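You operate a simulated robot arm through the tools that you are given. There is no shell and no other tool. Be economical: measure what you need, move in short steps, check, and stop when the job is done.

Carry out the task below with a simulated two-armed robot. There is one attempt and no reset: what you move stays moved.

## Task
Pick up the teal vase with one hand, pass it to the other hand and put it on the coffee table top. Set down upright: teal vase.

It is judged by the outcome, as a careful person would: the job done as asked, and still so three seconds after it is handed in. It fails if anything else is knocked over, pushed out of place, dropped, spilled or broken.

## Robot
Two 7-joint arms with two-finger parallel grippers on one trunk, on a base that drives. Base frame: it is fixed to the floor where the robot stands at the start and does not move with it; the origin is under the middle of the robot, x ahead of it, y to its left, z up. Lengths are in cm, angles in degrees, forces in N, time in s.
The left shoulder is at the start at [7, 13.4, 115.1], the right one opposite. With the tool pointing down near the work surface each hand reaches from about 10 to 64 cm from the robot's upright axis, wherever it stands, measured 20 degrees to its own side. Places, roughly: coffee table top [-90, 40, 40]. Payload 1.57 kg a hand.
Tool frame (each hand has its own): the origin (TCP) lies between the finger pads and is the grasp point; the fingertips stand 3 cm ahead of it; z points along the fingers, y is the line along which they close. The gripper opens to 8 cm. The fingers are 1.7 cm wide and 1.2 cm thick; the gripper's body (4 by 8.2 cm) begins 8 cm behind the TCP.
Orientation is told as [roll, pitch, yaw] about the base's x, y, z axes, in that order, counted from this pose: with the fingers straight down and closing along the base's y, the tool's x points along the base's -x, its y along +y and its z along -z.

## Interface
- The arms move only by the tool play_rows. It takes "left_deltas", "right_deltas" or both (then of equal length, played together; a hand with none holds still); each is one flat list of numbers, 7 for each row, row after row: the shift along the base's x, y, z in units of 20 mm (1.0 is 20 mm), then the turn, a rotation vector about the base's x, y, z in units of 5 degrees (1.0 is 5 degrees), then the closure, from 0 (fully open) to 1 (shut). In form: [tx, ty, tz, rx, ry, rz, jaw, tx, ty, tz, rx, ry, rz, jaw, ...]. A call has 1 to 10 rows; each row shifts and turns the commanded pose from where the row before left it. A call with a number of a shift or a turn outside -1 to 1 is refused whole. Each row takes 0.2 s and may step no farther than 5 cm and 8.6 degrees from the row before; otherwise, or with a gripper value out of range, the whole call is refused. A pose out of reach is approached as far as the arm can. The call stops where the force on the tool passes 40 N (or 10 N more than at its start, if that is more) or the arm is blocked; 0.2 s more then pass. Each finger travels about 15.3 cm/s and halts on what it meets, pressing with about 41 N; the grip force reading is that of the motor and also rises with nothing between the fingers. The clock runs only during rows and for 0.2 s after the last one: add rows that do not move to give the fingers time. It gives the time, the measured TCP pose, the force on the tool (base axes), the opening and the grip force at its end, in the units of the frame above (readings bear some noise), with the torque about the TCP (base axes, N m) and any sound that the robot's microphone picked up, and new pictures: "views" is both (left out), scene, wrist or none (wrist: the cameras of the hands that moved).
- Cameras (640 x 400 px; columns grow to the right, rows downward): "scene" is now at [8.81, 6.84, 135.59]; the picture's right is [0.79, -0.61, 0.00], its down [-0.51, -0.65, -0.57] and it looks along [0.35, 0.45, -0.82] (base axes); focal length 214 px, centre (320, 200). "left" rides on the left gripper at [7.2, 0.7, -12.2] in its tool frame; the picture's right is [-0.09, 1.00, 0.00], its down [-0.84, -0.08, -0.54] and it looks along [-0.54, -0.05, 0.84] (tool axes); focal length 238 px, centre (320, 200). "right" rides on the right gripper at [7.2, -0.7, -12.2] in its tool frame; the picture's right is [0.09, 1.00, 0.00], its down [-0.84, 0.08, -0.54] and it looks along [-0.54, 0.05, 0.84] (tool axes); focal length 238 px, centre (320, 200).
- slide_trunk(by): slides the trunk up (or, below 0, down) by that many cm; the arms and the scene camera ride with it, the base frame stays. It gives what a move gives, with no picture.
- roll_base(legs): drives the robot by 1 to 6 legs, each [ahead, left, turn to the left] in cm, cm and degrees, along the robot's own axes; the way and the turn of a leg run together, so that a leg with both is an arc; at most 150 cm and 180 degrees a leg. The arms and the cameras ride along, it lands a little off, and it stops where it bumps. It gives what a move gives, and a new picture of the scene camera.
- head_to(pan, tilt): turns the head with the scene camera to pan (to the left, within 86 degrees either way) and tilt (down, from -29 to 69), counted from straight ahead of the robot. It gives what a move gives, and a new picture of the scene camera.
- pixel_to_xyz(camera, pixels): there is no depth. For up to 12 entries [column, row, z] of the newest picture of that camera ("zoom" is the newest enlarged one), the place [x, y] in the base frame at which the ray of that pixel passes the height z, good to about 0.3 cm, but the place of the scene camera against the robot may be out by one fixed shift of up to 2.5 cm in any direction. It takes no simulated time.
- zoom(camera, box): a new picture of the part [left, top, right, bottom] of that camera's present view, enlarged. It takes no simulated time.
- close_job(): hands the job in; it is judged then, once.

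Work in short steps. Measure before you move; look again where a grasp or a placing could have gone wrong, and mend it. You have 80 turns and 260 pictures in all, those below and enlarged ones among them. Open the grippers and draw the arms clear of the work before you hand the job in, unless the task says otherwise; then end with one line.

The tools are called after ">>>" by a JSON object that holds its "op" and its "data". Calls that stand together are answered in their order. play_rows: Moves the arms, as the interface text tells. Its arguments: {"type":"object","properties":{"left_deltas":{"type":"array","items":{"type":"number"}},"right_deltas":{"type":"array","items":{"type":"number"}},"views":{"type":"string","enum":["both","scene","wrist","none"]}},"required":[]} The other tools are called the same way: slide_trunk (by) slides the trunk up or down; roll_base (legs) drives the base; head_to (pan, tilt) turns the head that bears the scene camera; pixel_to_xyz (camera, pixels) gives the place at which the rays of pixels pass given heights; zoom (camera, box) takes an enlarged picture of a part of a camera's view; close_job () hands the job in.

At the start:

```text
time: 0.0
left_ee_pos: [30.73, 37.16, 110.51]
left_tool_rot: [0.2, 0.0, -0.1]
left_wrist_force: [1.2, 1.1, 0.6]
left_ft_torque: [0.01, 0.0, 0.03]
left_opening: 7.98
left_gripper_force: 0.2
right_ee_pos: [38.32, 7.34, 113.1]
right_tool_rot: [0.0, 0.0, 0.0]
right_wrist_force: [0.7, -0.3, -0.1]
right_ft_torque: [0.01, 0.0, 0.0]
right_opening: 7.98
right_gripper_force: 0.1
trunk travel left (down, up): [-72.5, 21.5]
robot x, y, heading: [0.07, 0.13, -0.1]
head pan, tilt: [52.1, 55.4]
```

scene: 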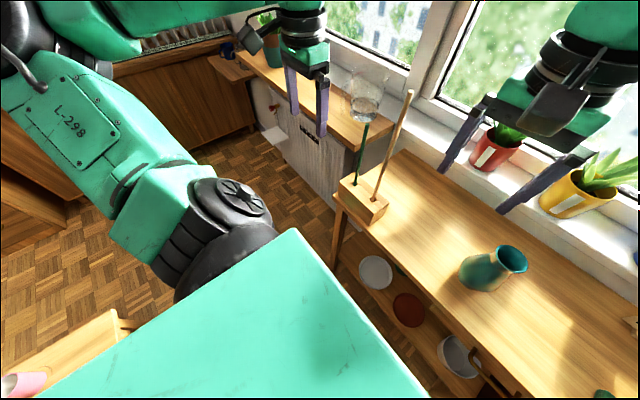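
right: 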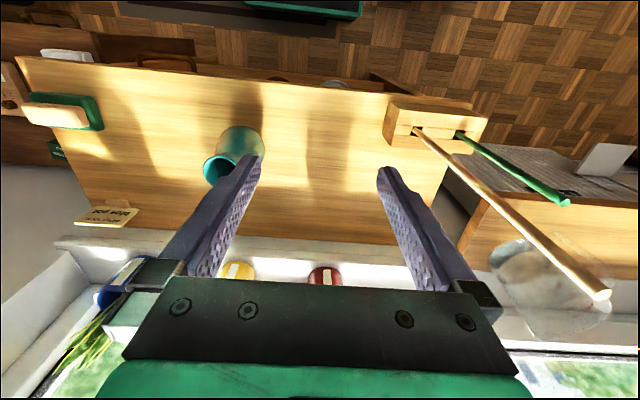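
left: 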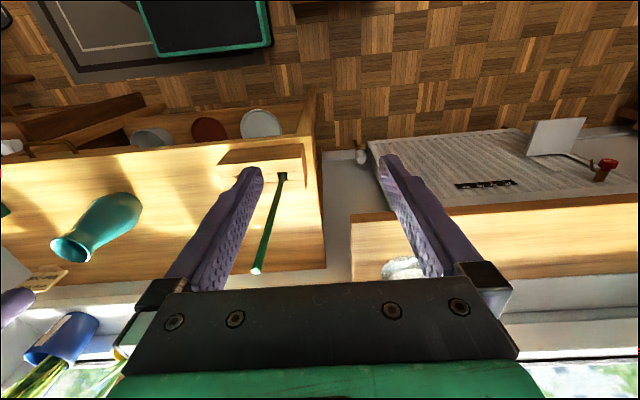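

The vase stands upright on the work surface (scene about (490,270)). I measure it in all three cameras and turn the head toward the bench.

>>> {"op": "pixel_to_xyz", "data": {"camera": "scene", "pixels": [[475, 280, 80], [512, 258, 95], [512, 258, 100]]}}

>>> {"op": "pixel_to_xyz", "data": {"camera": "right", "pixels": [[243, 132, 80], [220, 170, 95], [220, 170, 100]]}}

>>> {"op": "pixel_to_xyz", "data": {"camera": "left", "pixels": [[125, 205, 80], [70, 249, 95], [70, 249, 100]]}}

>>> {"op": "head_to", "data": {"pan": 0, "tilt": 50}}

```text
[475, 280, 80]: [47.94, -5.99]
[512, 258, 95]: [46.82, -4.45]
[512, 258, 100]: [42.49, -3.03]
```

```text
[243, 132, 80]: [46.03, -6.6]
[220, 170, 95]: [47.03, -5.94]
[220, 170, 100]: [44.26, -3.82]
```

```text
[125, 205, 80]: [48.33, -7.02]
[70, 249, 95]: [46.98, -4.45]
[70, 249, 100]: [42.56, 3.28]
```

```text
time: 1.2
left_ee_pos: [30.58, 37.1, 110.59]
left_tool_rot: [0.1, 0.0, -0.1]
left_wrist_force: [-0.3, 0.2, 0.4]
left_ft_torque: [0.04, 0.0, 0.02]
left_opening: 7.98
left_gripper_force: 0.0
right_ee_pos: [38.32, 7.37, 113.11]
right_tool_rot: [0.0, 0.0, 0.1]
right_wrist_force: [-0.6, -0.2, -0.7]
right_ft_torque: [-0.01, 0.01, -0.03]
right_opening: 8.01
right_gripper_force: 0.1
trunk travel left (down, up): [-72.5, 21.5]
robot x, y, heading: [0.21, -0.04, -0.1]
head pan, tilt: [0.0, 50.0]
```

scene: 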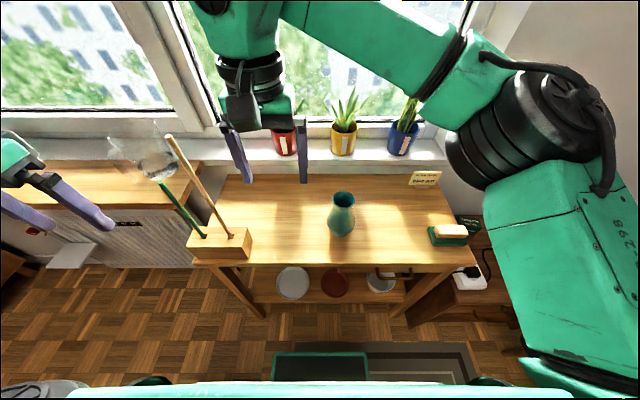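

>>> {"op": "zoom", "data": {"camera": "scene", "box": [280, 170, 400, 245]}}

>>> {"op": "pixel_to_xyz", "data": {"camera": "scene", "pixels": [[341, 232, 80], [343, 199, 94], [343, 199, 96], [330, 198, 95], [356, 198, 95], [328, 220, 85], [355, 220, 85]]}}

```text
5.33 times, centred on (340, 208) of scene
```

zoom: 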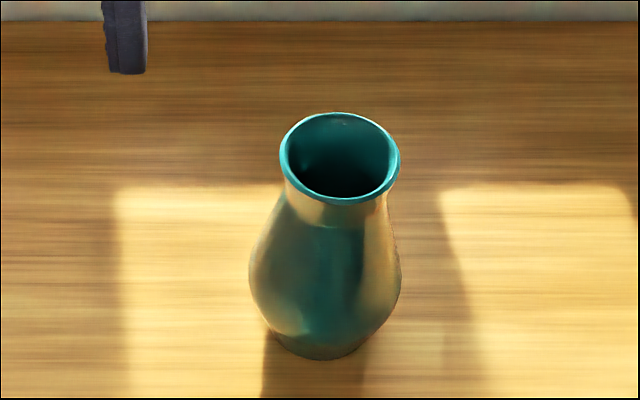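

```text
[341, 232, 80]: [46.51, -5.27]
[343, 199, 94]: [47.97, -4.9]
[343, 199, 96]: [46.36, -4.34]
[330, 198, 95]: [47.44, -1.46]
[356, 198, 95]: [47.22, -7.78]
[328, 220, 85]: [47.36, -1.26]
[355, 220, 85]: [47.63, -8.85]
```

The vase stands at about (47.2, -5.2): rim near z 95.5, about 5.5 wide, body about 7.5 wide and neck about 4.6 wide. I'll grip the neck with the right hand coming from the front, so I start tilting that hand forward and shifting it in line.

>>> {"op": "play_rows", "data": {"right_deltas": [-0.6, -0.6, 0, 0, -1, 0, 0, -0.6, -0.6, 0, 0, -1, 0, 0, -0.6, -0.6, 0, 0, -1, 0, 0, -0.6, -0.6, 0, 0, -1, 0, 0, -0.6, -0.6, 0, 0, -1, 0, 0, -0.6, -0.6, 0, 0, -1, 0, 0, -0.5, -0.6, 0, 0, -1, 0, 0, -0.5, -0.6, 0, 0, -1, 0, 0, -0.4, -0.6, 0, 0, -1, 0, 0, -0.3, -0.6, 0, 0, -1, 0, 0]}}

>>> {"op": "pixel_to_xyz", "data": {"camera": "scene", "pixels": [[340, 264, 80], [200, 262, 80], [240, 240, 85]]}}

```text
time: 3.2
left_ee_pos: [30.77, 37.15, 110.63]
left_tool_rot: [0.1, 0.0, -0.1]
left_wrist_force: [-0.3, 0.9, -0.2]
left_ft_torque: [0.01, -0.04, -0.03]
left_opening: 8.0
left_gripper_force: 0.0
right_ee_pos: [28.8, -3.3, 113.26]
right_tool_rot: [1.3, -44.5, -1.6]
right_wrist_force: [2.9, -1.2, -1.3]
right_ft_torque: [0.04, -0.01, 0.31]
right_opening: 7.99
right_gripper_force: 0.2
trunk travel left (down, up): [-72.5, 21.5]
robot x, y, heading: [-0.15, -0.32, 0.1]
head pan, tilt: [0.0, 50.0]
stopped in row 10 (right hand): the force on the tool passed its limit (the readings are from after the stop); the commanded pose is now the measured one
```

scene: 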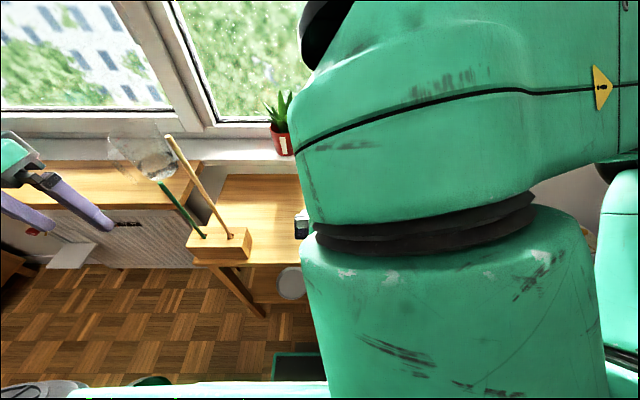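
right: 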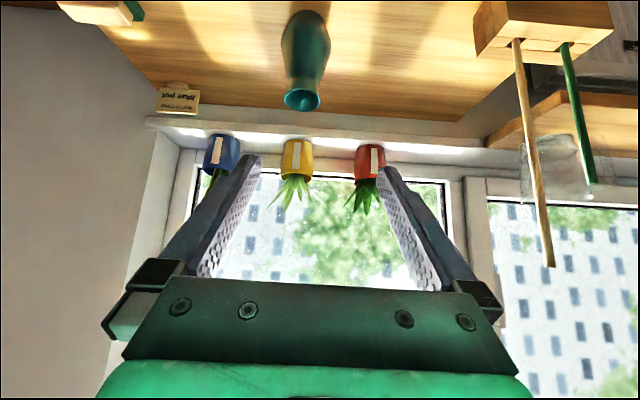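

```text
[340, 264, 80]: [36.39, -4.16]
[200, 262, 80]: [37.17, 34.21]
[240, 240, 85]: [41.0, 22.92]
```

The right arm jammed against the robot because the hand is too close in. I back the base up 15 cm so the hand can work farther out.

>>> {"op": "roll_base", "data": {"legs": [[-15, 0, 0]]}}

>>> {"op": "play_rows", "data": {"right_deltas": [0.7, -0.3, 0, 0, 0, 0, 0, 0.7, -0.3, 0, 0, 0, 0, 0, 0.7, -0.3, 0, 0, 0, 0, 0, 0.7, -0.3, 0, 0, -1, 0, 0, 0.7, 0, 0, 0, -1, 0, 0, 0.7, 0, 0, 0, -1, 0, 0, 0.7, 0, 0, 0, -1, 0, 0]}}

```text
time: 4.6
left_ee_pos: [15.84, 37.1, 110.47]
left_tool_rot: [0.1, 0.0, 0.1]
left_wrist_force: [0.0, -0.6, -0.2]
left_ft_torque: [0.01, 0.01, 0.02]
left_opening: 7.98
left_gripper_force: 0.0
right_ee_pos: [14.18, -3.1, 113.21]
right_tool_rot: [1.2, -44.3, -1.5]
right_wrist_force: [7.8, -0.7, 0.6]
right_ft_torque: [-0.01, 0.24, -0.13]
right_opening: 8.0
right_gripper_force: 0.1
trunk travel left (down, up): [-72.5, 21.5]
robot x, y, heading: [-14.59, 0.53, 0.0]
head pan, tilt: [0.0, 50.0]
```

scene: 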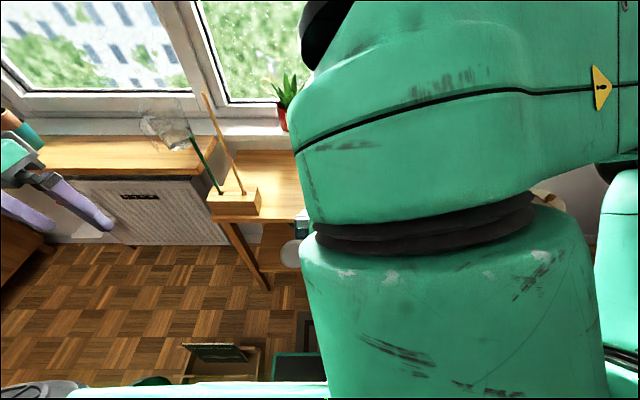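

```text
time: 6.2
left_ee_pos: [15.76, 37.12, 110.53]
left_tool_rot: [0.1, 0.1, 0.1]
left_wrist_force: [-0.1, 0.3, -0.1]
left_ft_torque: [0.01, -0.01, -0.02]
left_opening: 7.98
left_gripper_force: 0.0
right_ee_pos: [23.78, -5.69, 113.25]
right_tool_rot: [2.7, -64.6, -2.8]
right_wrist_force: [-0.3, -1.1, -0.7]
right_ft_torque: [-0.03, 0.02, -0.02]
right_opening: 8.01
right_gripper_force: 0.0
trunk travel left (down, up): [-72.5, 21.5]
robot x, y, heading: [-14.78, -0.11, 0.2]
head pan, tilt: [0.0, 50.0]
```

scene: 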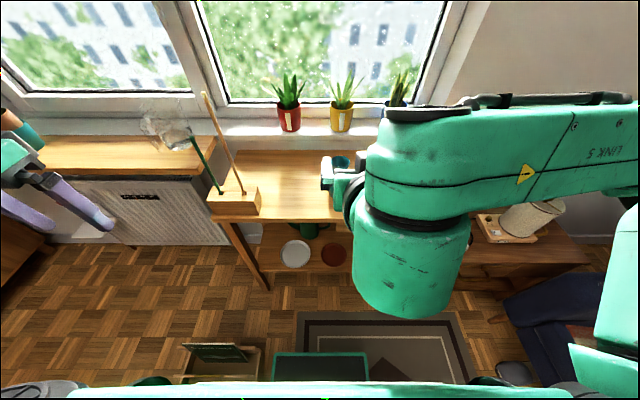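
right: 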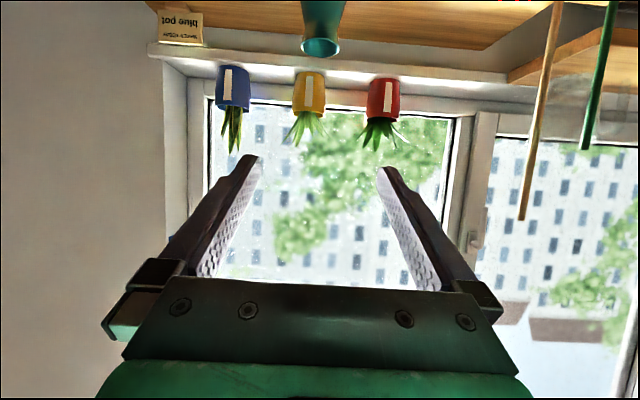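

Now the hand is clear and faces the vase. I lower the trunk by 20 cm so it comes to neck height.

>>> {"op": "slide_trunk", "data": {"by": -20}}

>>> {"op": "play_rows", "data": {"right_deltas": [0.5, 0, 0, 0, -1, 0, 0, 0.5, 0, 0, 0, -1, 0, 0, 0.5, 0, 0, 0, -1, 0, 0]}}

```text
time: 8.4
left_ee_pos: [15.75, 37.18, 90.57]
left_tool_rot: [0.2, 0.0, 0.0]
left_wrist_force: [-0.2, -0.4, -0.9]
left_ft_torque: [-0.03, 0.02, -0.02]
left_opening: 8.02
left_gripper_force: 0.0
right_ee_pos: [23.64, -5.55, 93.15]
right_tool_rot: [2.4, -64.5, -2.6]
right_wrist_force: [0.6, 0.4, 1.4]
right_ft_torque: [-0.01, 0.01, -0.01]
right_opening: 7.99
right_gripper_force: 0.1
trunk travel left (down, up): [-52.5, 41.5]
robot x, y, heading: [-14.74, 0.19, 0.1]
head pan, tilt: [0.0, 50.0]
```

```text
time: 9.2
left_ee_pos: [15.8, 37.16, 90.56]
left_tool_rot: [0.0, -0.1, 0.0]
left_wrist_force: [0.0, -0.2, -0.3]
left_ft_torque: [-0.02, 0.03, 0.0]
left_opening: 8.01
left_gripper_force: 0.0
right_ee_pos: [26.91, -5.49, 93.1]
right_tool_rot: [6.4, -79.5, -6.1]
right_wrist_force: [0.2, 0.3, -0.7]
right_ft_torque: [0.02, 0.01, 0.03]
right_opening: 7.99
right_gripper_force: 0.0
trunk travel left (down, up): [-52.5, 41.5]
robot x, y, heading: [-14.73, 0.15, -0.1]
head pan, tilt: [0.0, 50.0]
```

scene: 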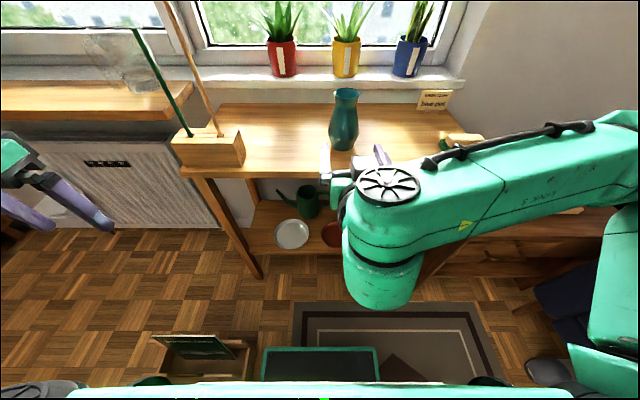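
right: 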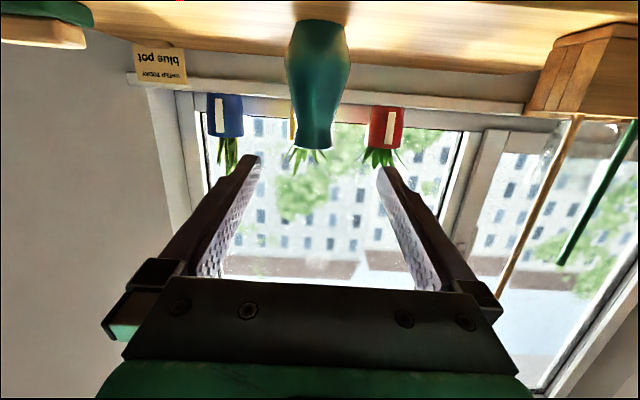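

The right camera now gives a clean side view of the vase. I zoom in to measure the profile.

>>> {"op": "zoom", "data": {"camera": "right", "box": [240, 0, 400, 160]}}

>>> {"op": "pixel_to_xyz", "data": {"camera": "right", "pixels": [[318, 20, 80], [318, 147, 95], [318, 147, 96], [284, 57, 85], [351, 57, 85], [284, 57, 84], [351, 57, 84], [294, 115, 91], [335, 115, 91], [294, 115, 92], [335, 115, 92]]}}

>>> {"op": "zoom", "data": {"camera": "scene", "box": [300, 80, 400, 160]}}

```text
2.50 times, centred on (320, 80) of right
```

zoom: 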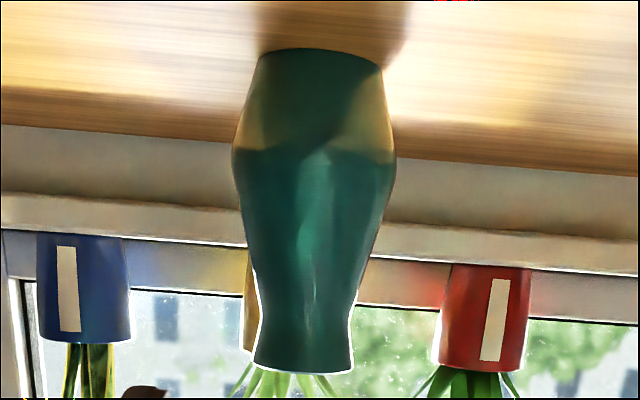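

```text
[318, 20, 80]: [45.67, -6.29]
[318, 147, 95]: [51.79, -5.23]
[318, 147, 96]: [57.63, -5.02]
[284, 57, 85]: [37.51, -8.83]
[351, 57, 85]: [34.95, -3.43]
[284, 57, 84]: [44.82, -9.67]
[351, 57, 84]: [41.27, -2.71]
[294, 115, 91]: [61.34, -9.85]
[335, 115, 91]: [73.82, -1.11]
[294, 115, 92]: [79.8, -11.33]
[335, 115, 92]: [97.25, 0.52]
```

```text
5.00 times, centred on (350, 120) of scene
```

zoom: 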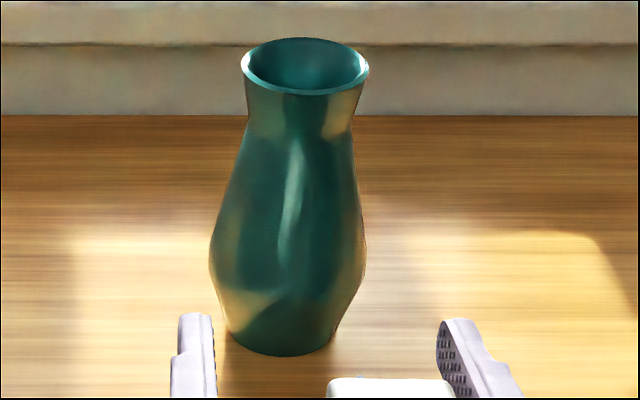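

Triangulated from the cameras:
- **Axis:** about (47.8, -6.1).
- **Rim:** z ≈ 93.8, about 5.6 wide.
- **Neck:** z ≈ 90.5, about 5 wide.
- **Belly:** about 8 wide, too wide to grip.

The right hand will therefore hold the neck from the front, and the left will later take it from above, closing along x. I approach partway.

>>> {"op": "play_rows", "data": {"right_deltas": [0.9, -0.05, -0.34, 0, 0, 0, 0, 0.9, -0.05, -0.34, 0, 0, 0, 0, 0.9, -0.05, -0.34, 0, 0, 0, 0, 0.9, -0.05, -0.34, 0, 0, 0, 0, 0.9, -0.05, -0.34, 0, 0, 0, 0]}}

```text
time: 10.4
left_ee_pos: [15.75, 37.17, 90.49]
left_tool_rot: [0.0, 0.0, 0.0]
left_wrist_force: [-0.9, -0.1, 0.5]
left_ft_torque: [0.04, 0.02, 0.01]
left_opening: 8.01
left_gripper_force: 0.1
right_ee_pos: [35.86, -6.16, 89.64]
right_tool_rot: [6.0, -79.3, -6.0]
right_wrist_force: [0.1, -0.1, 0.4]
right_ft_torque: [0.0, -0.01, -0.01]
right_opening: 7.98
right_gripper_force: 0.1
trunk travel left (down, up): [-52.5, 41.5]
robot x, y, heading: [-14.72, -0.18, 0.2]
head pan, tilt: [0.0, 50.0]
```

scene: 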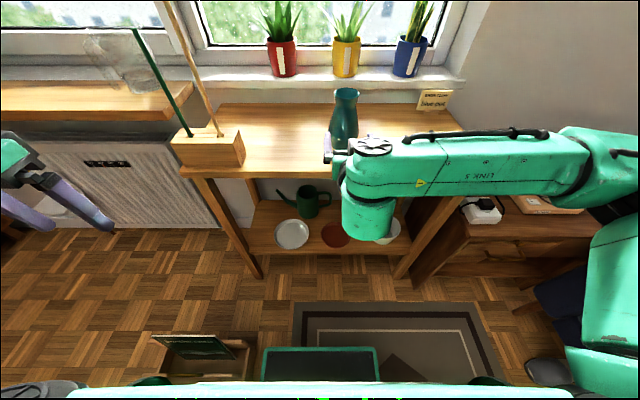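
right: 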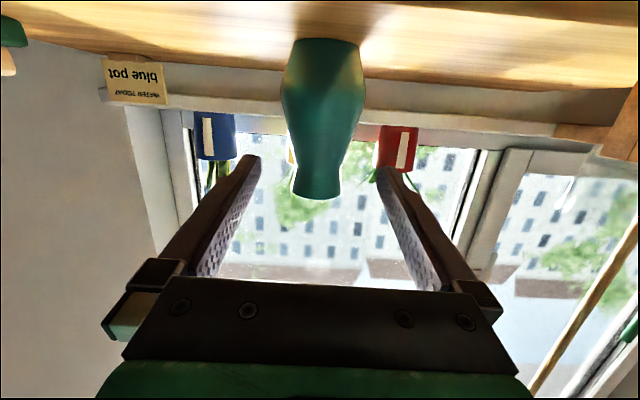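

The axis appears at about (47.9, -6.5) with the neck at z ≈ 90.5. I advance with the fingers straddling it.

>>> {"op": "play_rows", "data": {"right_deltas": [0.8, -0.08, 0.03, 0, 0, 0, 0, 0.8, -0.08, 0.03, 0, 0, 0, 0, 0.8, 0, 0.03, 0, 0, 0, 0, 0.8, 0, 0.03, 0, 0, 0, 0], "views": "wrist"}}

```text
time: 11.4
left_ee_pos: [15.78, 37.17, 90.5]
left_tool_rot: [0.1, 0.1, 0.1]
left_wrist_force: [0.1, 1.0, -0.1]
left_ft_torque: [-0.02, 0.03, 0.0]
left_opening: 8.02
left_gripper_force: 0.0
right_ee_pos: [42.19, -6.57, 90.11]
right_tool_rot: [6.1, -79.4, -6.1]
right_wrist_force: [0.1, 0.2, 0.7]
right_ft_torque: [0.04, 0.01, 0.02]
right_opening: 7.99
right_gripper_force: 0.1
trunk travel left (down, up): [-52.5, 41.5]
robot x, y, heading: [-14.81, -0.03, 0.1]
head pan, tilt: [0.0, 50.0]
```

right: 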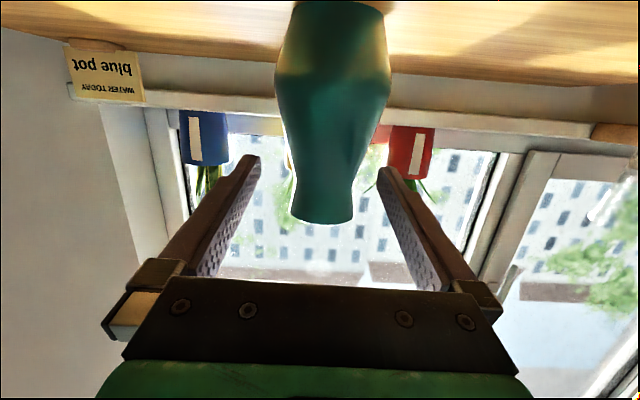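

The neck is centred (col ~322) between the fingers. I advance 5.2 cm more.

>>> {"op": "play_rows", "data": {"right_deltas": [0.65, 0, 0, 0, 0, 0, 0, 0.65, 0, 0, 0, 0, 0, 0, 0.65, 0, 0, 0, 0, 0, 0, 0.65, 0, 0, 0, 0, 0, 0], "views": "both"}}

```text
time: 12.4
left_ee_pos: [15.78, 37.21, 90.48]
left_tool_rot: [0.0, 0.0, 0.0]
left_wrist_force: [-0.2, 0.5, 0.2]
left_ft_torque: [-0.02, 0.0, 0.01]
left_opening: 7.98
left_gripper_force: 0.1
right_ee_pos: [47.4, -6.36, 90.21]
right_tool_rot: [6.2, -79.4, -6.1]
right_wrist_force: [-0.5, 0.0, -0.1]
right_ft_torque: [0.0, 0.0, -0.02]
right_opening: 7.99
right_gripper_force: 0.1
trunk travel left (down, up): [-52.5, 41.5]
robot x, y, heading: [-14.7, -0.26, 0.2]
head pan, tilt: [0.0, 50.0]
```

scene: 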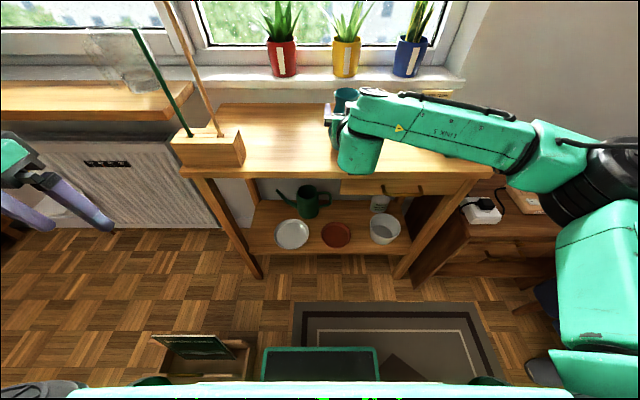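
right: 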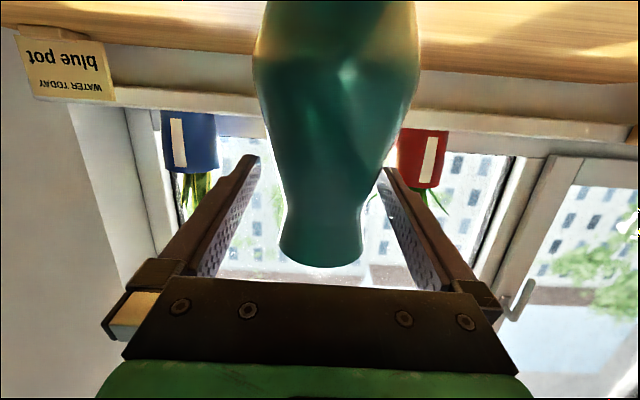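

The neck sits between the pads, so I close the right gripper in stages.

>>> {"op": "play_rows", "data": {"right_deltas": [0, 0, 0, 0, 0, 0, 0.15, 0, 0, 0, 0, 0, 0, 0.25, 0, 0, 0, 0, 0, 0, 0.35, 0, 0, 0, 0, 0, 0, 0.5, 0, 0, 0, 0, 0, 0, 0.7, 0, 0, 0, 0, 0, 0, 1, 0, 0, 0, 0, 0, 0, 1], "views": "wrist"}}

```text
time: 14.0
left_ee_pos: [15.63, 37.06, 90.4]
left_tool_rot: [0.0, 0.0, 0.0]
left_wrist_force: [0.1, -0.5, -0.4]
left_ft_torque: [0.01, -0.03, 0.01]
left_opening: 8.0
left_gripper_force: 0.1
right_ee_pos: [47.23, -6.31, 90.27]
right_tool_rot: [6.0, -79.6, -6.1]
right_wrist_force: [1.8, 2.6, 2.8]
right_ft_torque: [0.08, -0.19, 0.06]
right_opening: 5.79
right_gripper_force: 41.2
trunk travel left (down, up): [-52.5, 41.5]
robot x, y, heading: [-14.91, 0.23, 0.1]
head pan, tilt: [0.0, 50.0]
```

right: 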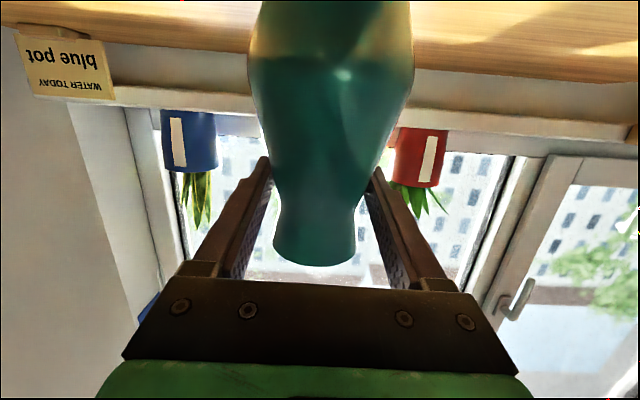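

Gripped at 5.8 cm with 41 N. I lift 2 cm slowly and check for slipping.

>>> {"op": "play_rows", "data": {"right_deltas": [0, 0, 0.3, 0, 0, 0, 1, 0, 0, 0.3, 0, 0, 0, 1, 0, 0, 0.4, 0, 0, 0, 1, 0, 0, 0, 0, 0, 0, 1]}}

```text
time: 15.0
left_ee_pos: [15.8, 37.17, 90.58]
left_tool_rot: [0.1, 0.1, 0.0]
left_wrist_force: [-0.2, 0.1, -0.1]
left_ft_torque: [-0.01, -0.02, 0.03]
left_opening: 8.01
left_gripper_force: 0.1
right_ee_pos: [47.27, -6.36, 92.3]
right_tool_rot: [6.2, -79.6, -6.0]
right_wrist_force: [-0.2, 0.0, 1.3]
right_ft_torque: [-0.09, -0.02, -0.03]
right_opening: 5.35
right_gripper_force: 41.0
trunk travel left (down, up): [-52.5, 41.5]
robot x, y, heading: [-14.9, -0.07, 0.4]
head pan, tilt: [0.0, 50.0]
```

scene: 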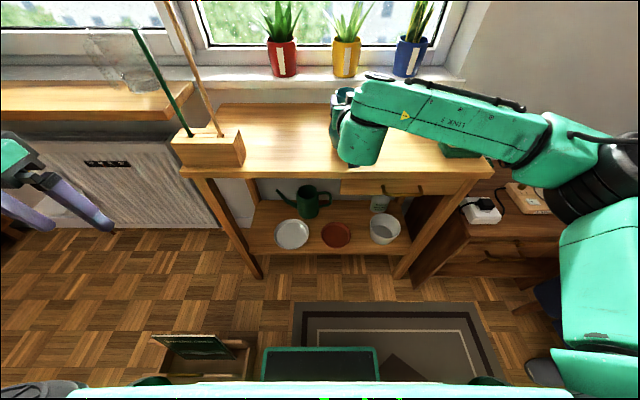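
right: 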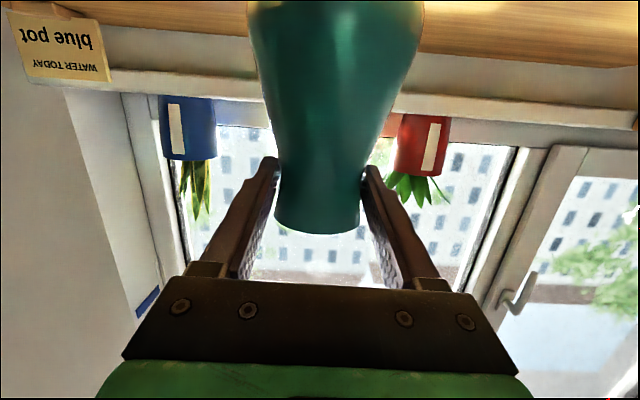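

The vase slid down in the fingers until they reached the narrower neck (5.35 cm). I lift a little more to see whether it holds there.

>>> {"op": "play_rows", "data": {"right_deltas": [0, 0, 0.25, 0, 0, 0, 1, 0, 0, 0.25, 0, 0, 0, 1, 0, 0, 0.25, 0, 0, 0, 1, 0, 0, 0.25, 0, 0, 0, 1, 0, 0, 0, 0, 0, 0, 1], "views": "wrist"}}

>>> {"op": "zoom", "data": {"camera": "scene", "box": [290, 70, 430, 170]}}

```text
time: 16.2
left_ee_pos: [15.8, 37.15, 90.53]
left_tool_rot: [0.1, 0.0, 0.1]
left_wrist_force: [-0.5, 1.0, 0.0]
left_ft_torque: [-0.01, 0.0, 0.0]
left_opening: 7.99
left_gripper_force: 0.0
right_ee_pos: [47.53, -6.44, 93.89]
right_tool_rot: [6.0, -79.4, -6.0]
right_wrist_force: [-0.4, -0.2, -3.1]
right_ft_torque: [-0.02, 0.06, 0.03]
right_opening: 5.34
right_gripper_force: 40.9
trunk travel left (down, up): [-52.5, 41.5]
robot x, y, heading: [-14.77, -0.1, -0.1]
head pan, tilt: [0.0, 50.0]
```

right: 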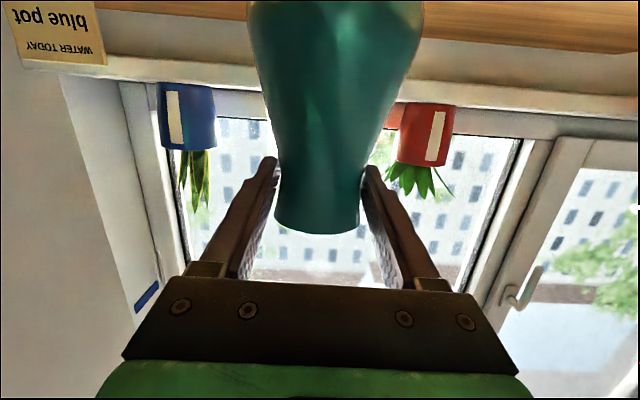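

```text
4.00 times, centred on (360, 120) of scene
```

zoom: 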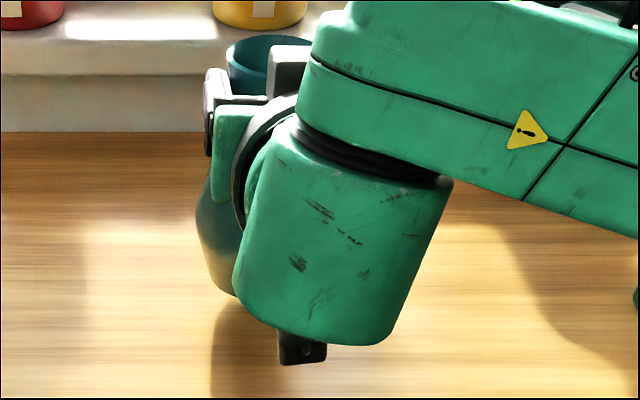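

The vase now hangs by its neck, weighing about 3 N, and is not slipping. I raise it 3 cm and draw it back toward the robot to the handover spot.

>>> {"op": "play_rows", "data": {"right_deltas": [0, 0, 0.5, 0, 0, 0, 1, 0, 0, 0.5, 0, 0, 0, 1, 0, 0, 0.5, 0, 0, 0, 1, -0.4, 0, 0.2, 0, 0, 0, 1, -0.7, 0, 0.2, 0, 0, 0, 1, -0.9, 0, 0.1, 0, 0, 0, 1, -0.9, 0, 0, 0, 0, 0, 1, -0.9, 0, 0, 0, 0, 0, 1, -0.9, 0, 0, 0, 0, 0, 1, -0.9, 0, 0, 0, 0, 0, 1]}}

>>> {"op": "head_to", "data": {"pan": 80, "tilt": 40}}

```text
time: 18.4
left_ee_pos: [15.73, 37.11, 90.53]
left_tool_rot: [0.1, 0.0, 0.1]
left_wrist_force: [0.0, -0.5, -0.4]
left_ft_torque: [0.02, 0.0, 0.01]
left_opening: 8.0
left_gripper_force: 0.1
right_ee_pos: [36.14, -6.38, 98.24]
right_tool_rot: [6.5, -79.4, -6.5]
right_wrist_force: [0.8, -0.1, -4.1]
right_ft_torque: [0.0, 0.03, 0.01]
right_opening: 5.34
right_gripper_force: 41.2
trunk travel left (down, up): [-52.5, 41.5]
robot x, y, heading: [-14.81, 0.51, 0.3]
head pan, tilt: [0.0, 50.0]
```

scene: 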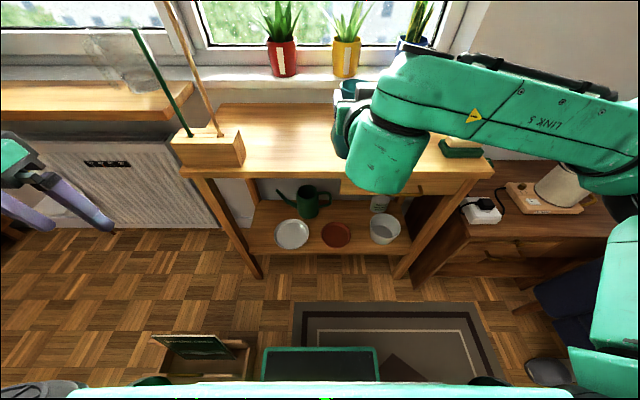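
right: 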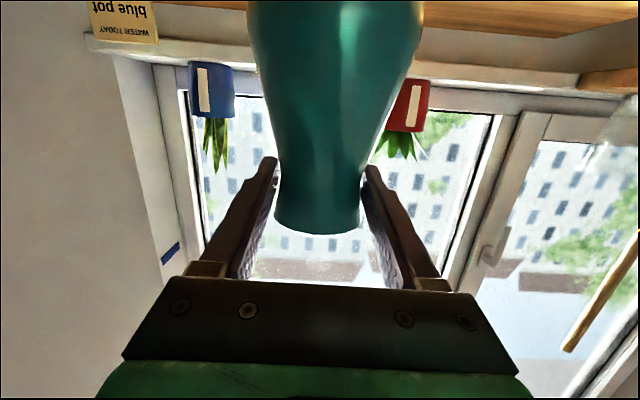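

```text
time: 19.9
left_ee_pos: [15.75, 37.08, 90.47]
left_tool_rot: [0.2, 0.0, 0.1]
left_wrist_force: [-0.2, 0.4, 0.2]
left_ft_torque: [0.01, -0.01, 0.0]
left_opening: 7.99
left_gripper_force: 0.0
right_ee_pos: [36.3, -6.37, 98.2]
right_tool_rot: [6.2, -79.4, -6.1]
right_wrist_force: [-0.5, 0.2, -3.9]
right_ft_torque: [0.03, 0.04, -0.02]
right_opening: 5.34
right_gripper_force: 40.8
trunk travel left (down, up): [-52.5, 41.5]
robot x, y, heading: [-15.25, 0.04, 0.0]
head pan, tilt: [80.0, 40.0]
```

scene: 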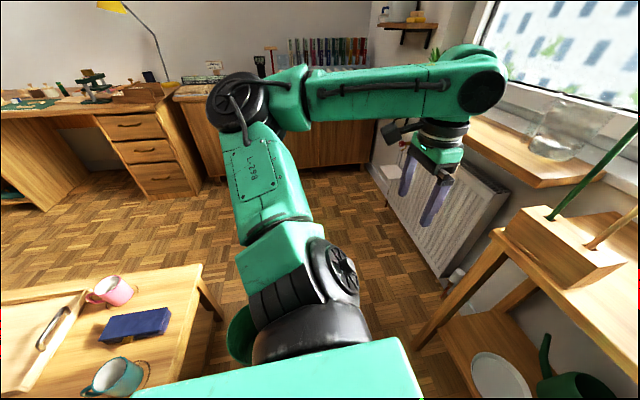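

The vase is held steady at (36, -6, 98). The coffee table is visible at lower left, so I measure its corner and the items on it.

>>> {"op": "pixel_to_xyz", "data": {"camera": "scene", "pixels": [[202, 265, 40], [180, 385, 40], [0, 292, 40], [100, 342, 42], [170, 312, 42], [105, 335, 42], [165, 330, 42], [112, 290, 45], [110, 378, 45], [85, 292, 42], [25, 365, 42]]}}

>>> {"op": "zoom", "data": {"camera": "scene", "box": [0, 250, 240, 400]}}

```text
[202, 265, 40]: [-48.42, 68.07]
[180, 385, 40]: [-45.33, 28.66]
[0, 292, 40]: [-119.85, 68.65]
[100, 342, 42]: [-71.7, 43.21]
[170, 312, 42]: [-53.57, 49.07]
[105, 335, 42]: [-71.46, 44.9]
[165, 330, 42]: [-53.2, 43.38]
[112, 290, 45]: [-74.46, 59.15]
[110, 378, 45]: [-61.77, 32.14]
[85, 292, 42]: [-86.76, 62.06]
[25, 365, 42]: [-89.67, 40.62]
```

```text
2.67 times, centred on (120, 325) of scene
```

zoom: 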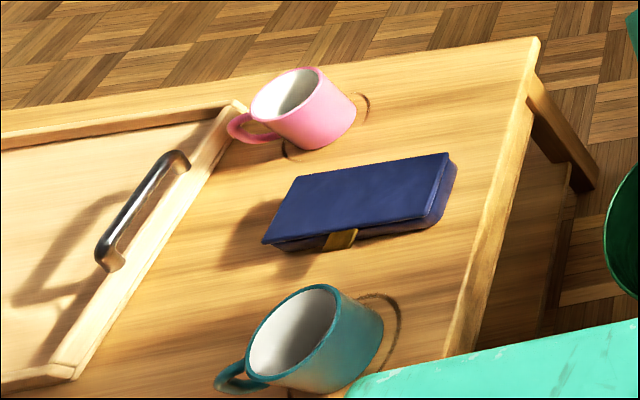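

The table's near right corner is about (-47, 68), and the free area for the vase is about (-55, 60), away from the mugs and the book. For the handover I bring the vase toward the middle while the left hand rises and yaws so its fingers close along x.

>>> {"op": "head_to", "data": {"pan": 10, "tilt": 50}}

>>> {"op": "play_rows", "data": {"left_deltas": [0.4, -0.2, 1, 0, 0, -1, 0, 0.4, -0.2, 1, 0, 0, -1, 0, 0.4, -0.2, 1, 0, 0, -1, 0, 0.4, -0.2, 1, 0, 0, -1, 0, 0.4, -0.2, 1, 0, 0, -1, 0, 0.4, -0.2, 1, 0, 0, -1, 0, 0.4, -0.2, 1, 0, 0, -1, 0, 0.4, -0.2, 1, 0, 0, -1, 0, 0.4, -0.2, 1, 0, 0, -1, 0, 0.4, -0.2, 1, 0, 0, -1, 0], "right_deltas": [-0.2, 0.3, 0, 0, 0, 0, 1, -0.2, 0.3, 0, 0, 0, 0, 1, -0.2, 0.3, 0, 0, 0, 0, 1, -0.2, 0.3, 0, 0, 0, 0, 1, -0.2, 0.3, 0, 0, 0, 0, 1, -0.2, 0.3, 0, 0, 0, 0, 1, -0.2, 0.3, 0, 0, 0, 0, 1, 0, 0.3, 0, 0, 0, 0, 1, 0, 0.3, 0, 0, 0, 0, 1, 0, 0.3, 0, 0, 0, 0, 1]}}

```text
time: 21.3
left_ee_pos: [15.78, 37.12, 90.63]
left_tool_rot: [0.1, -0.1, 0.1]
left_wrist_force: [0.5, 0.5, 0.2]
left_ft_torque: [0.0, -0.03, 0.02]
left_opening: 8.0
left_gripper_force: 0.1
right_ee_pos: [36.22, -6.27, 98.17]
right_tool_rot: [6.2, -79.4, -6.3]
right_wrist_force: [0.3, -0.7, -3.1]
right_ft_torque: [-0.02, 0.02, 0.02]
right_opening: 5.35
right_gripper_force: 41.1
trunk travel left (down, up): [-52.5, 41.5]
robot x, y, heading: [-15.05, 0.14, 0.3]
head pan, tilt: [10.0, 50.0]
```

scene: 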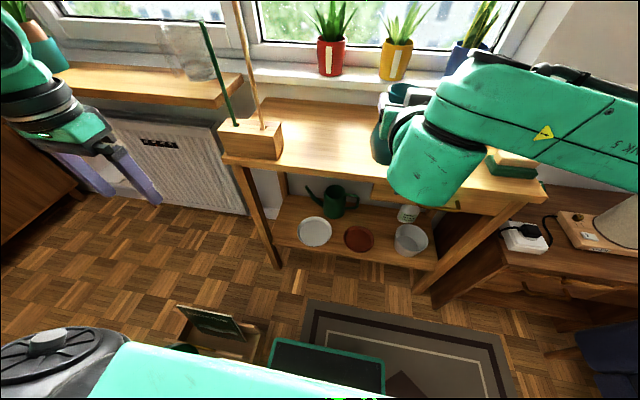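

```text
time: 23.5
left_ee_pos: [23.71, 33.21, 109.52]
left_tool_rot: [0.2, -0.3, -50.0]
left_wrist_force: [0.3, 0.4, -0.5]
left_ft_torque: [-0.03, 0.0, 0.0]
left_opening: 8.0
left_gripper_force: 0.2
left hand out of reach, approached as far as the arm can: row 10
right_ee_pos: [33.45, -0.34, 98.13]
right_tool_rot: [6.3, -79.4, -6.2]
right_wrist_force: [-0.5, -0.9, -4.6]
right_ft_torque: [-0.01, 0.03, 0.0]
right_opening: 5.31
right_gripper_force: 40.6
trunk travel left (down, up): [-52.5, 41.5]
robot x, y, heading: [-14.66, 0.3, 0.1]
head pan, tilt: [10.0, 50.0]
```

scene: 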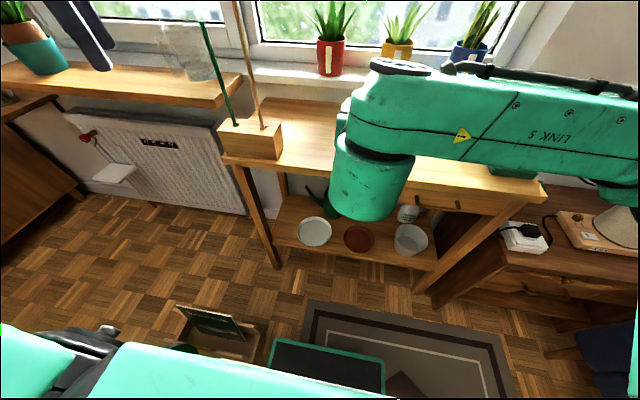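
right: 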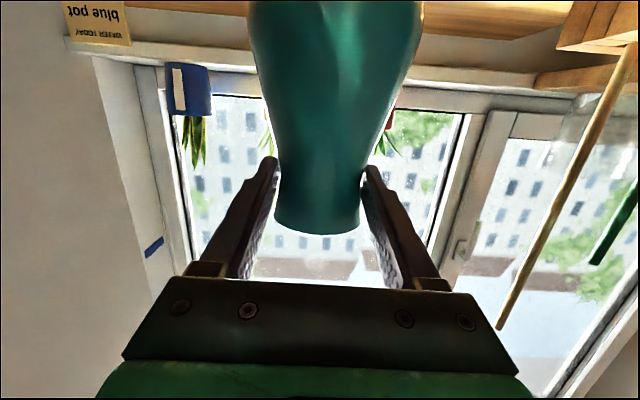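
left: 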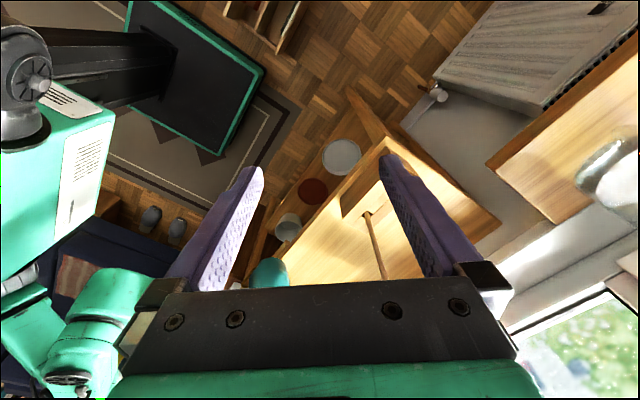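

The left hand is near its height limit, so I lower and retract the right hand by 4 cm. Meanwhile the left finishes its yaw.

>>> {"op": "play_rows", "data": {"left_deltas": [0.2, -0.3, -0.1, 0, 0, -1, 0, 0.2, -0.3, -0.1, 0, 0, -1, 0, 0.2, -0.3, -0.1, 0, 0, -1, 0, 0.2, -0.3, -0.1, 0, 0, -1, 0, 0.2, -0.3, -0.1, 0, 0, -1, 0, 0.2, -0.3, -0.1, 0, 0, -1, 0, 0.2, -0.3, -0.1, 0, 0, -1, 0, 0.2, -0.3, -0.1, 0, 0, -1, 0], "right_deltas": [-0.4, 0, 0, 0, 0, 0, 1, -0.4, 0, 0, 0, 0, 0, 1, -0.4, 0, 0, 0, 0, 0, 1, -0.4, 0, -0.2, 0, 0, 0, 1, -0.4, 0, -0.3, 0, 0, 0, 1, 0, 0, -0.5, 0, 0, 0, 1, 0, 0, -0.5, 0, 0, 0, 1, 0, 0, -0.5, 0, 0, 0, 1]}}

```text
time: 25.3
left_ee_pos: [26.85, 28.23, 107.92]
left_tool_rot: [0.1, 0.0, -90.0]
left_wrist_force: [-0.1, 0.0, -0.2]
left_ft_torque: [-0.03, 0.0, 0.01]
left_opening: 7.99
left_gripper_force: 0.1
right_ee_pos: [29.28, -0.39, 93.99]
right_tool_rot: [6.4, -79.4, -6.4]
right_wrist_force: [-0.3, 0.0, -4.6]
right_ft_torque: [-0.02, 0.04, 0.0]
right_opening: 5.35
right_gripper_force: 41.2
trunk travel left (down, up): [-52.5, 41.5]
robot x, y, heading: [-14.87, 0.03, 0.4]
head pan, tilt: [10.0, 50.0]
```

scene: 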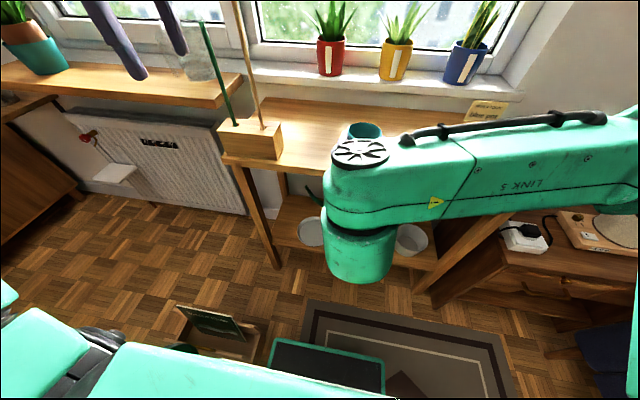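
right: 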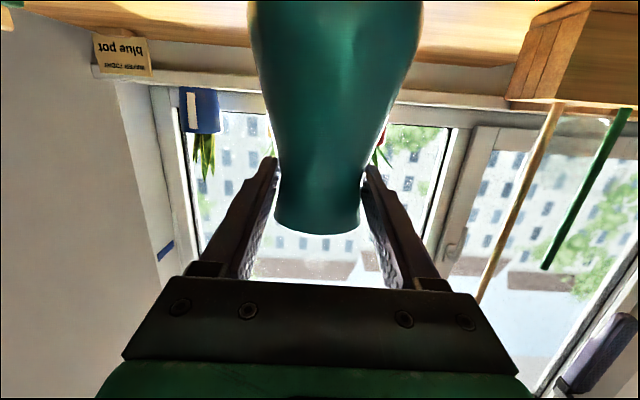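
left: 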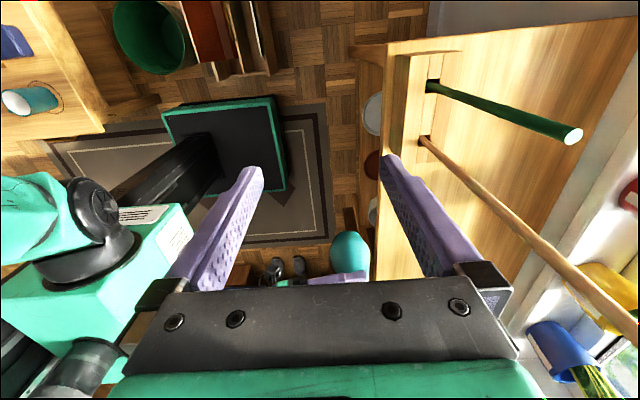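

The left hand has its yaw, and the vase belly shows at (348,255) in its view. I move it over in -y, still well above the rim.

>>> {"op": "play_rows", "data": {"left_deltas": [0.15, -1, 0, 0, 0, 0, 0, 0.15, -1, 0, 0, 0, 0, 0, 0.15, -1, 0, 0, 0, 0, 0, 0.15, -1, 0, 0, 0, 0, 0, 0.15, -1, 0, 0, 0, 0, 0, 0.15, -1, 0, 0, 0, 0, 0, 0.15, -1, 0, 0, 0, 0, 0, 0.15, -1, 0, 0, 0, 0, 0, 0.15, -1, 0, 0, 0, 0, 0]}}

```text
time: 27.3
left_ee_pos: [26.34, 12.7, 104.11]
left_tool_rot: [0.1, -0.2, -89.9]
left_wrist_force: [-0.8, -0.8, 0.4]
left_ft_torque: [-0.01, 0.01, -0.01]
left_opening: 7.99
left_gripper_force: 0.0
left hand out of reach, approached as far as the arm can: row 4, 5, 6, 7, 8, 9
right_ee_pos: [29.28, -0.46, 94.01]
right_tool_rot: [6.3, -79.4, -6.2]
right_wrist_force: [-0.4, 0.3, -3.5]
right_ft_torque: [0.01, 0.01, 0.03]
right_opening: 5.34
right_gripper_force: 40.9
trunk travel left (down, up): [-52.5, 41.5]
robot x, y, heading: [-14.69, -0.33, 0.4]
head pan, tilt: [10.0, 50.0]
```

scene: 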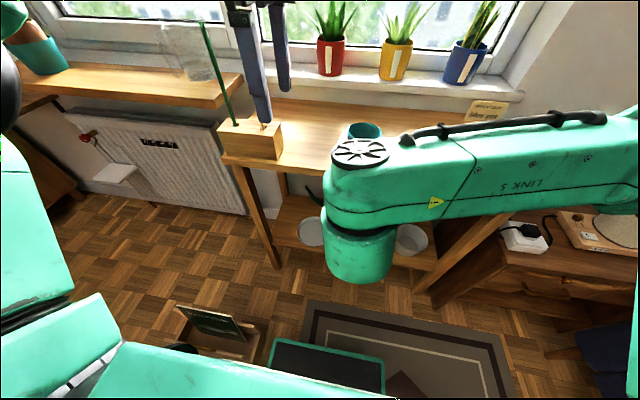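
left: 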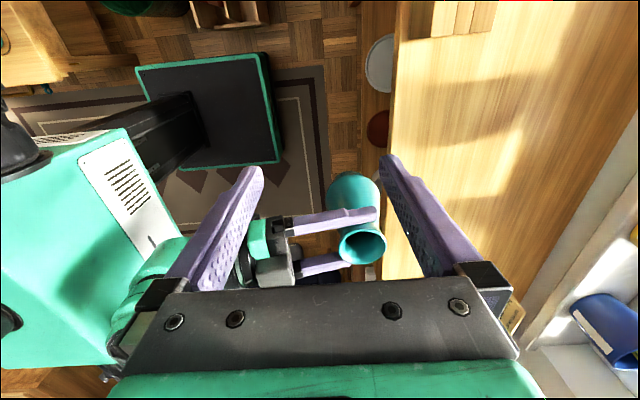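

Top-down that high and far across is out of the left arm's reach, so I back off the bench 6 cm. Then I lower both hands and bring the vase left to y ≈ 8.

>>> {"op": "roll_base", "data": {"legs": [[-6, 0, 0]]}}

>>> {"op": "play_rows", "data": {"left_deltas": [0, 0, -0.4, 0, 0, 0, 0, 0, 0, -0.4, 0, 0, 0, 0, 0, 0, -0.4, 0, 0, 0, 0, 0, 0, -0.4, 0, 0, 0, 0, 0, 0, -0.4, 0, 0, 0, 0, 0, 0, -0.4, 0, 0, 0, 0, 0, 0, -0.4, 0, 0, 0, 0, 0, 0, -0.4, 0, 0, 0, 0, 0, 0, -0.4, 0, 0, 0, 0, 0, 0, -0.4, 0, 0, 0, 0], "right_deltas": [0, 0.2, -0.5, 0, 0, 0, 1, 0, 0.3, -0.5, 0, 0, 0, 1, 0, 0.4, -0.5, 0, 0, 0, 1, 0, 0.4, -0.5, 0, 0, 0, 1, 0, 0.4, -0.5, 0, 0, 0, 1, 0, 0.4, -0.5, 0, 0, 0, 1, 0, 0.4, -0.5, 0, 0, 0, 1, 0, 0.4, -0.5, 0, 0, 0, 1, 0, 0.4, -0.5, 0, 0, 0, 1, 0, 0.4, -0.5, 0, 0, 0, 1]}}

```text
time: 28.3
left_ee_pos: [20.29, 12.55, 104.04]
left_tool_rot: [0.1, -0.1, -89.9]
left_wrist_force: [-0.3, 0.1, 0.1]
left_ft_torque: [-0.01, -0.03, -0.02]
left_opening: 8.01
left_gripper_force: 0.1
right_ee_pos: [23.31, -0.46, 93.98]
right_tool_rot: [6.2, -79.5, -6.2]
right_wrist_force: [-0.2, 0.6, -4.0]
right_ft_torque: [0.01, 0.02, 0.0]
right_opening: 5.34
right_gripper_force: 41.4
trunk travel left (down, up): [-52.5, 41.5]
robot x, y, heading: [-20.79, -0.04, 0.1]
head pan, tilt: [10.0, 50.0]
```

scene: 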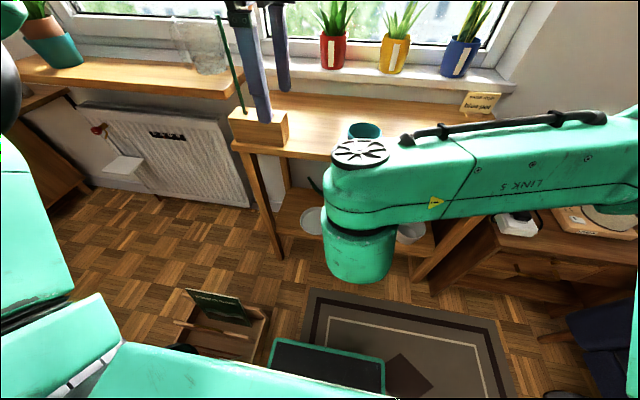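

```text
time: 30.5
left_ee_pos: [20.34, 12.71, 96.2]
left_tool_rot: [0.1, -0.1, -89.9]
left_wrist_force: [0.9, 0.8, -0.2]
left_ft_torque: [-0.02, 0.02, -0.05]
left_opening: 8.02
left_gripper_force: 0.0
right_ee_pos: [23.45, 7.05, 84.06]
right_tool_rot: [6.1, -79.3, -6.2]
right_wrist_force: [0.8, 0.4, -3.6]
right_ft_torque: [0.01, 0.01, -0.03]
right_opening: 5.35
right_gripper_force: 40.9
trunk travel left (down, up): [-52.5, 41.5]
robot x, y, heading: [-20.9, 0.23, 0.3]
head pan, tilt: [10.0, 50.0]
```

scene: 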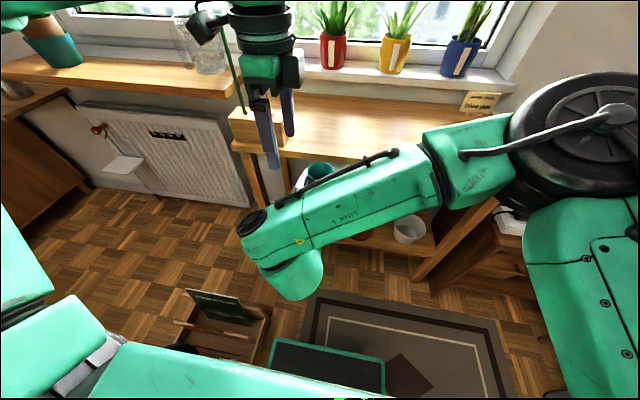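
right: 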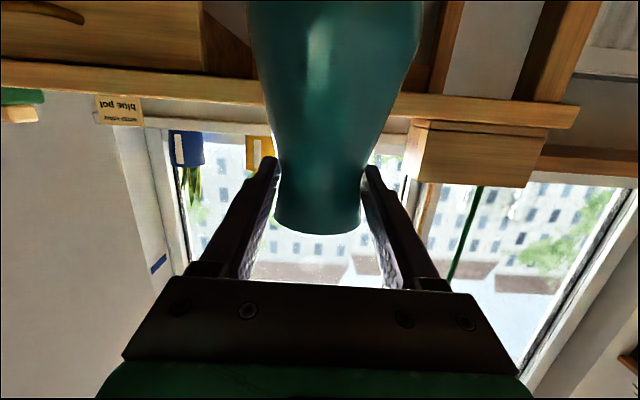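
left: 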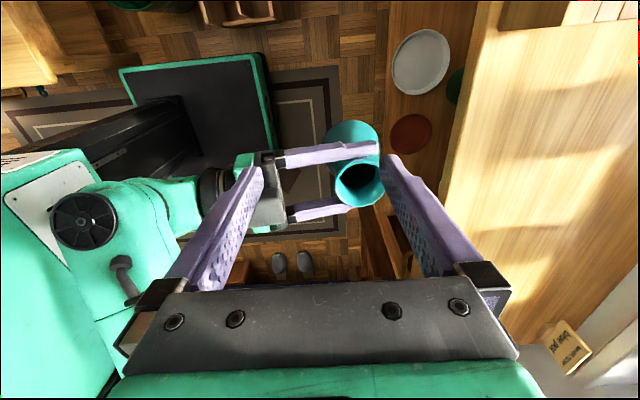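

The vase mouth shows at (361,184) in the left camera. I locate it and measure the robot surroundings for later driving.

>>> {"op": "pixel_to_xyz", "data": {"camera": "left", "pixels": [[361, 184, 85.5], [335, 181, 85.5], [386, 184, 85.5], [125, 68, 20], [265, 55, 20], [285, 220, 20], [275, 20, 20], [58, 85, 40]]}}

>>> {"op": "zoom", "data": {"camera": "left", "box": [260, 100, 460, 225]}}

```text
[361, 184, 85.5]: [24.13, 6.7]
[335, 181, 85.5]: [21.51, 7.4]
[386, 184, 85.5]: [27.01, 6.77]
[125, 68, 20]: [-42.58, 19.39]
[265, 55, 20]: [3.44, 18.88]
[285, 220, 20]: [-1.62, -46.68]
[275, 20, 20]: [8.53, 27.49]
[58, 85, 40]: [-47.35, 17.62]
```

```text
3.20 times, centred on (360, 162) of left
```

zoom: 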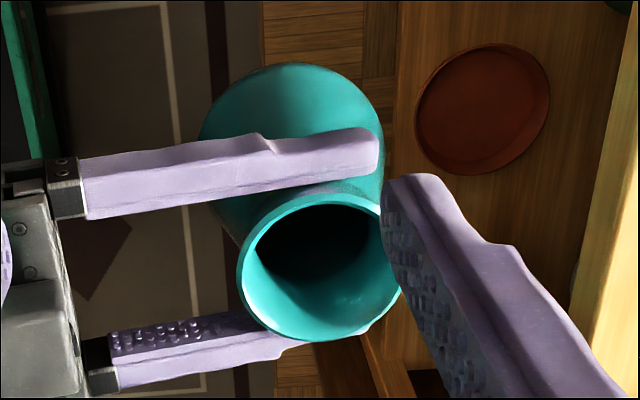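

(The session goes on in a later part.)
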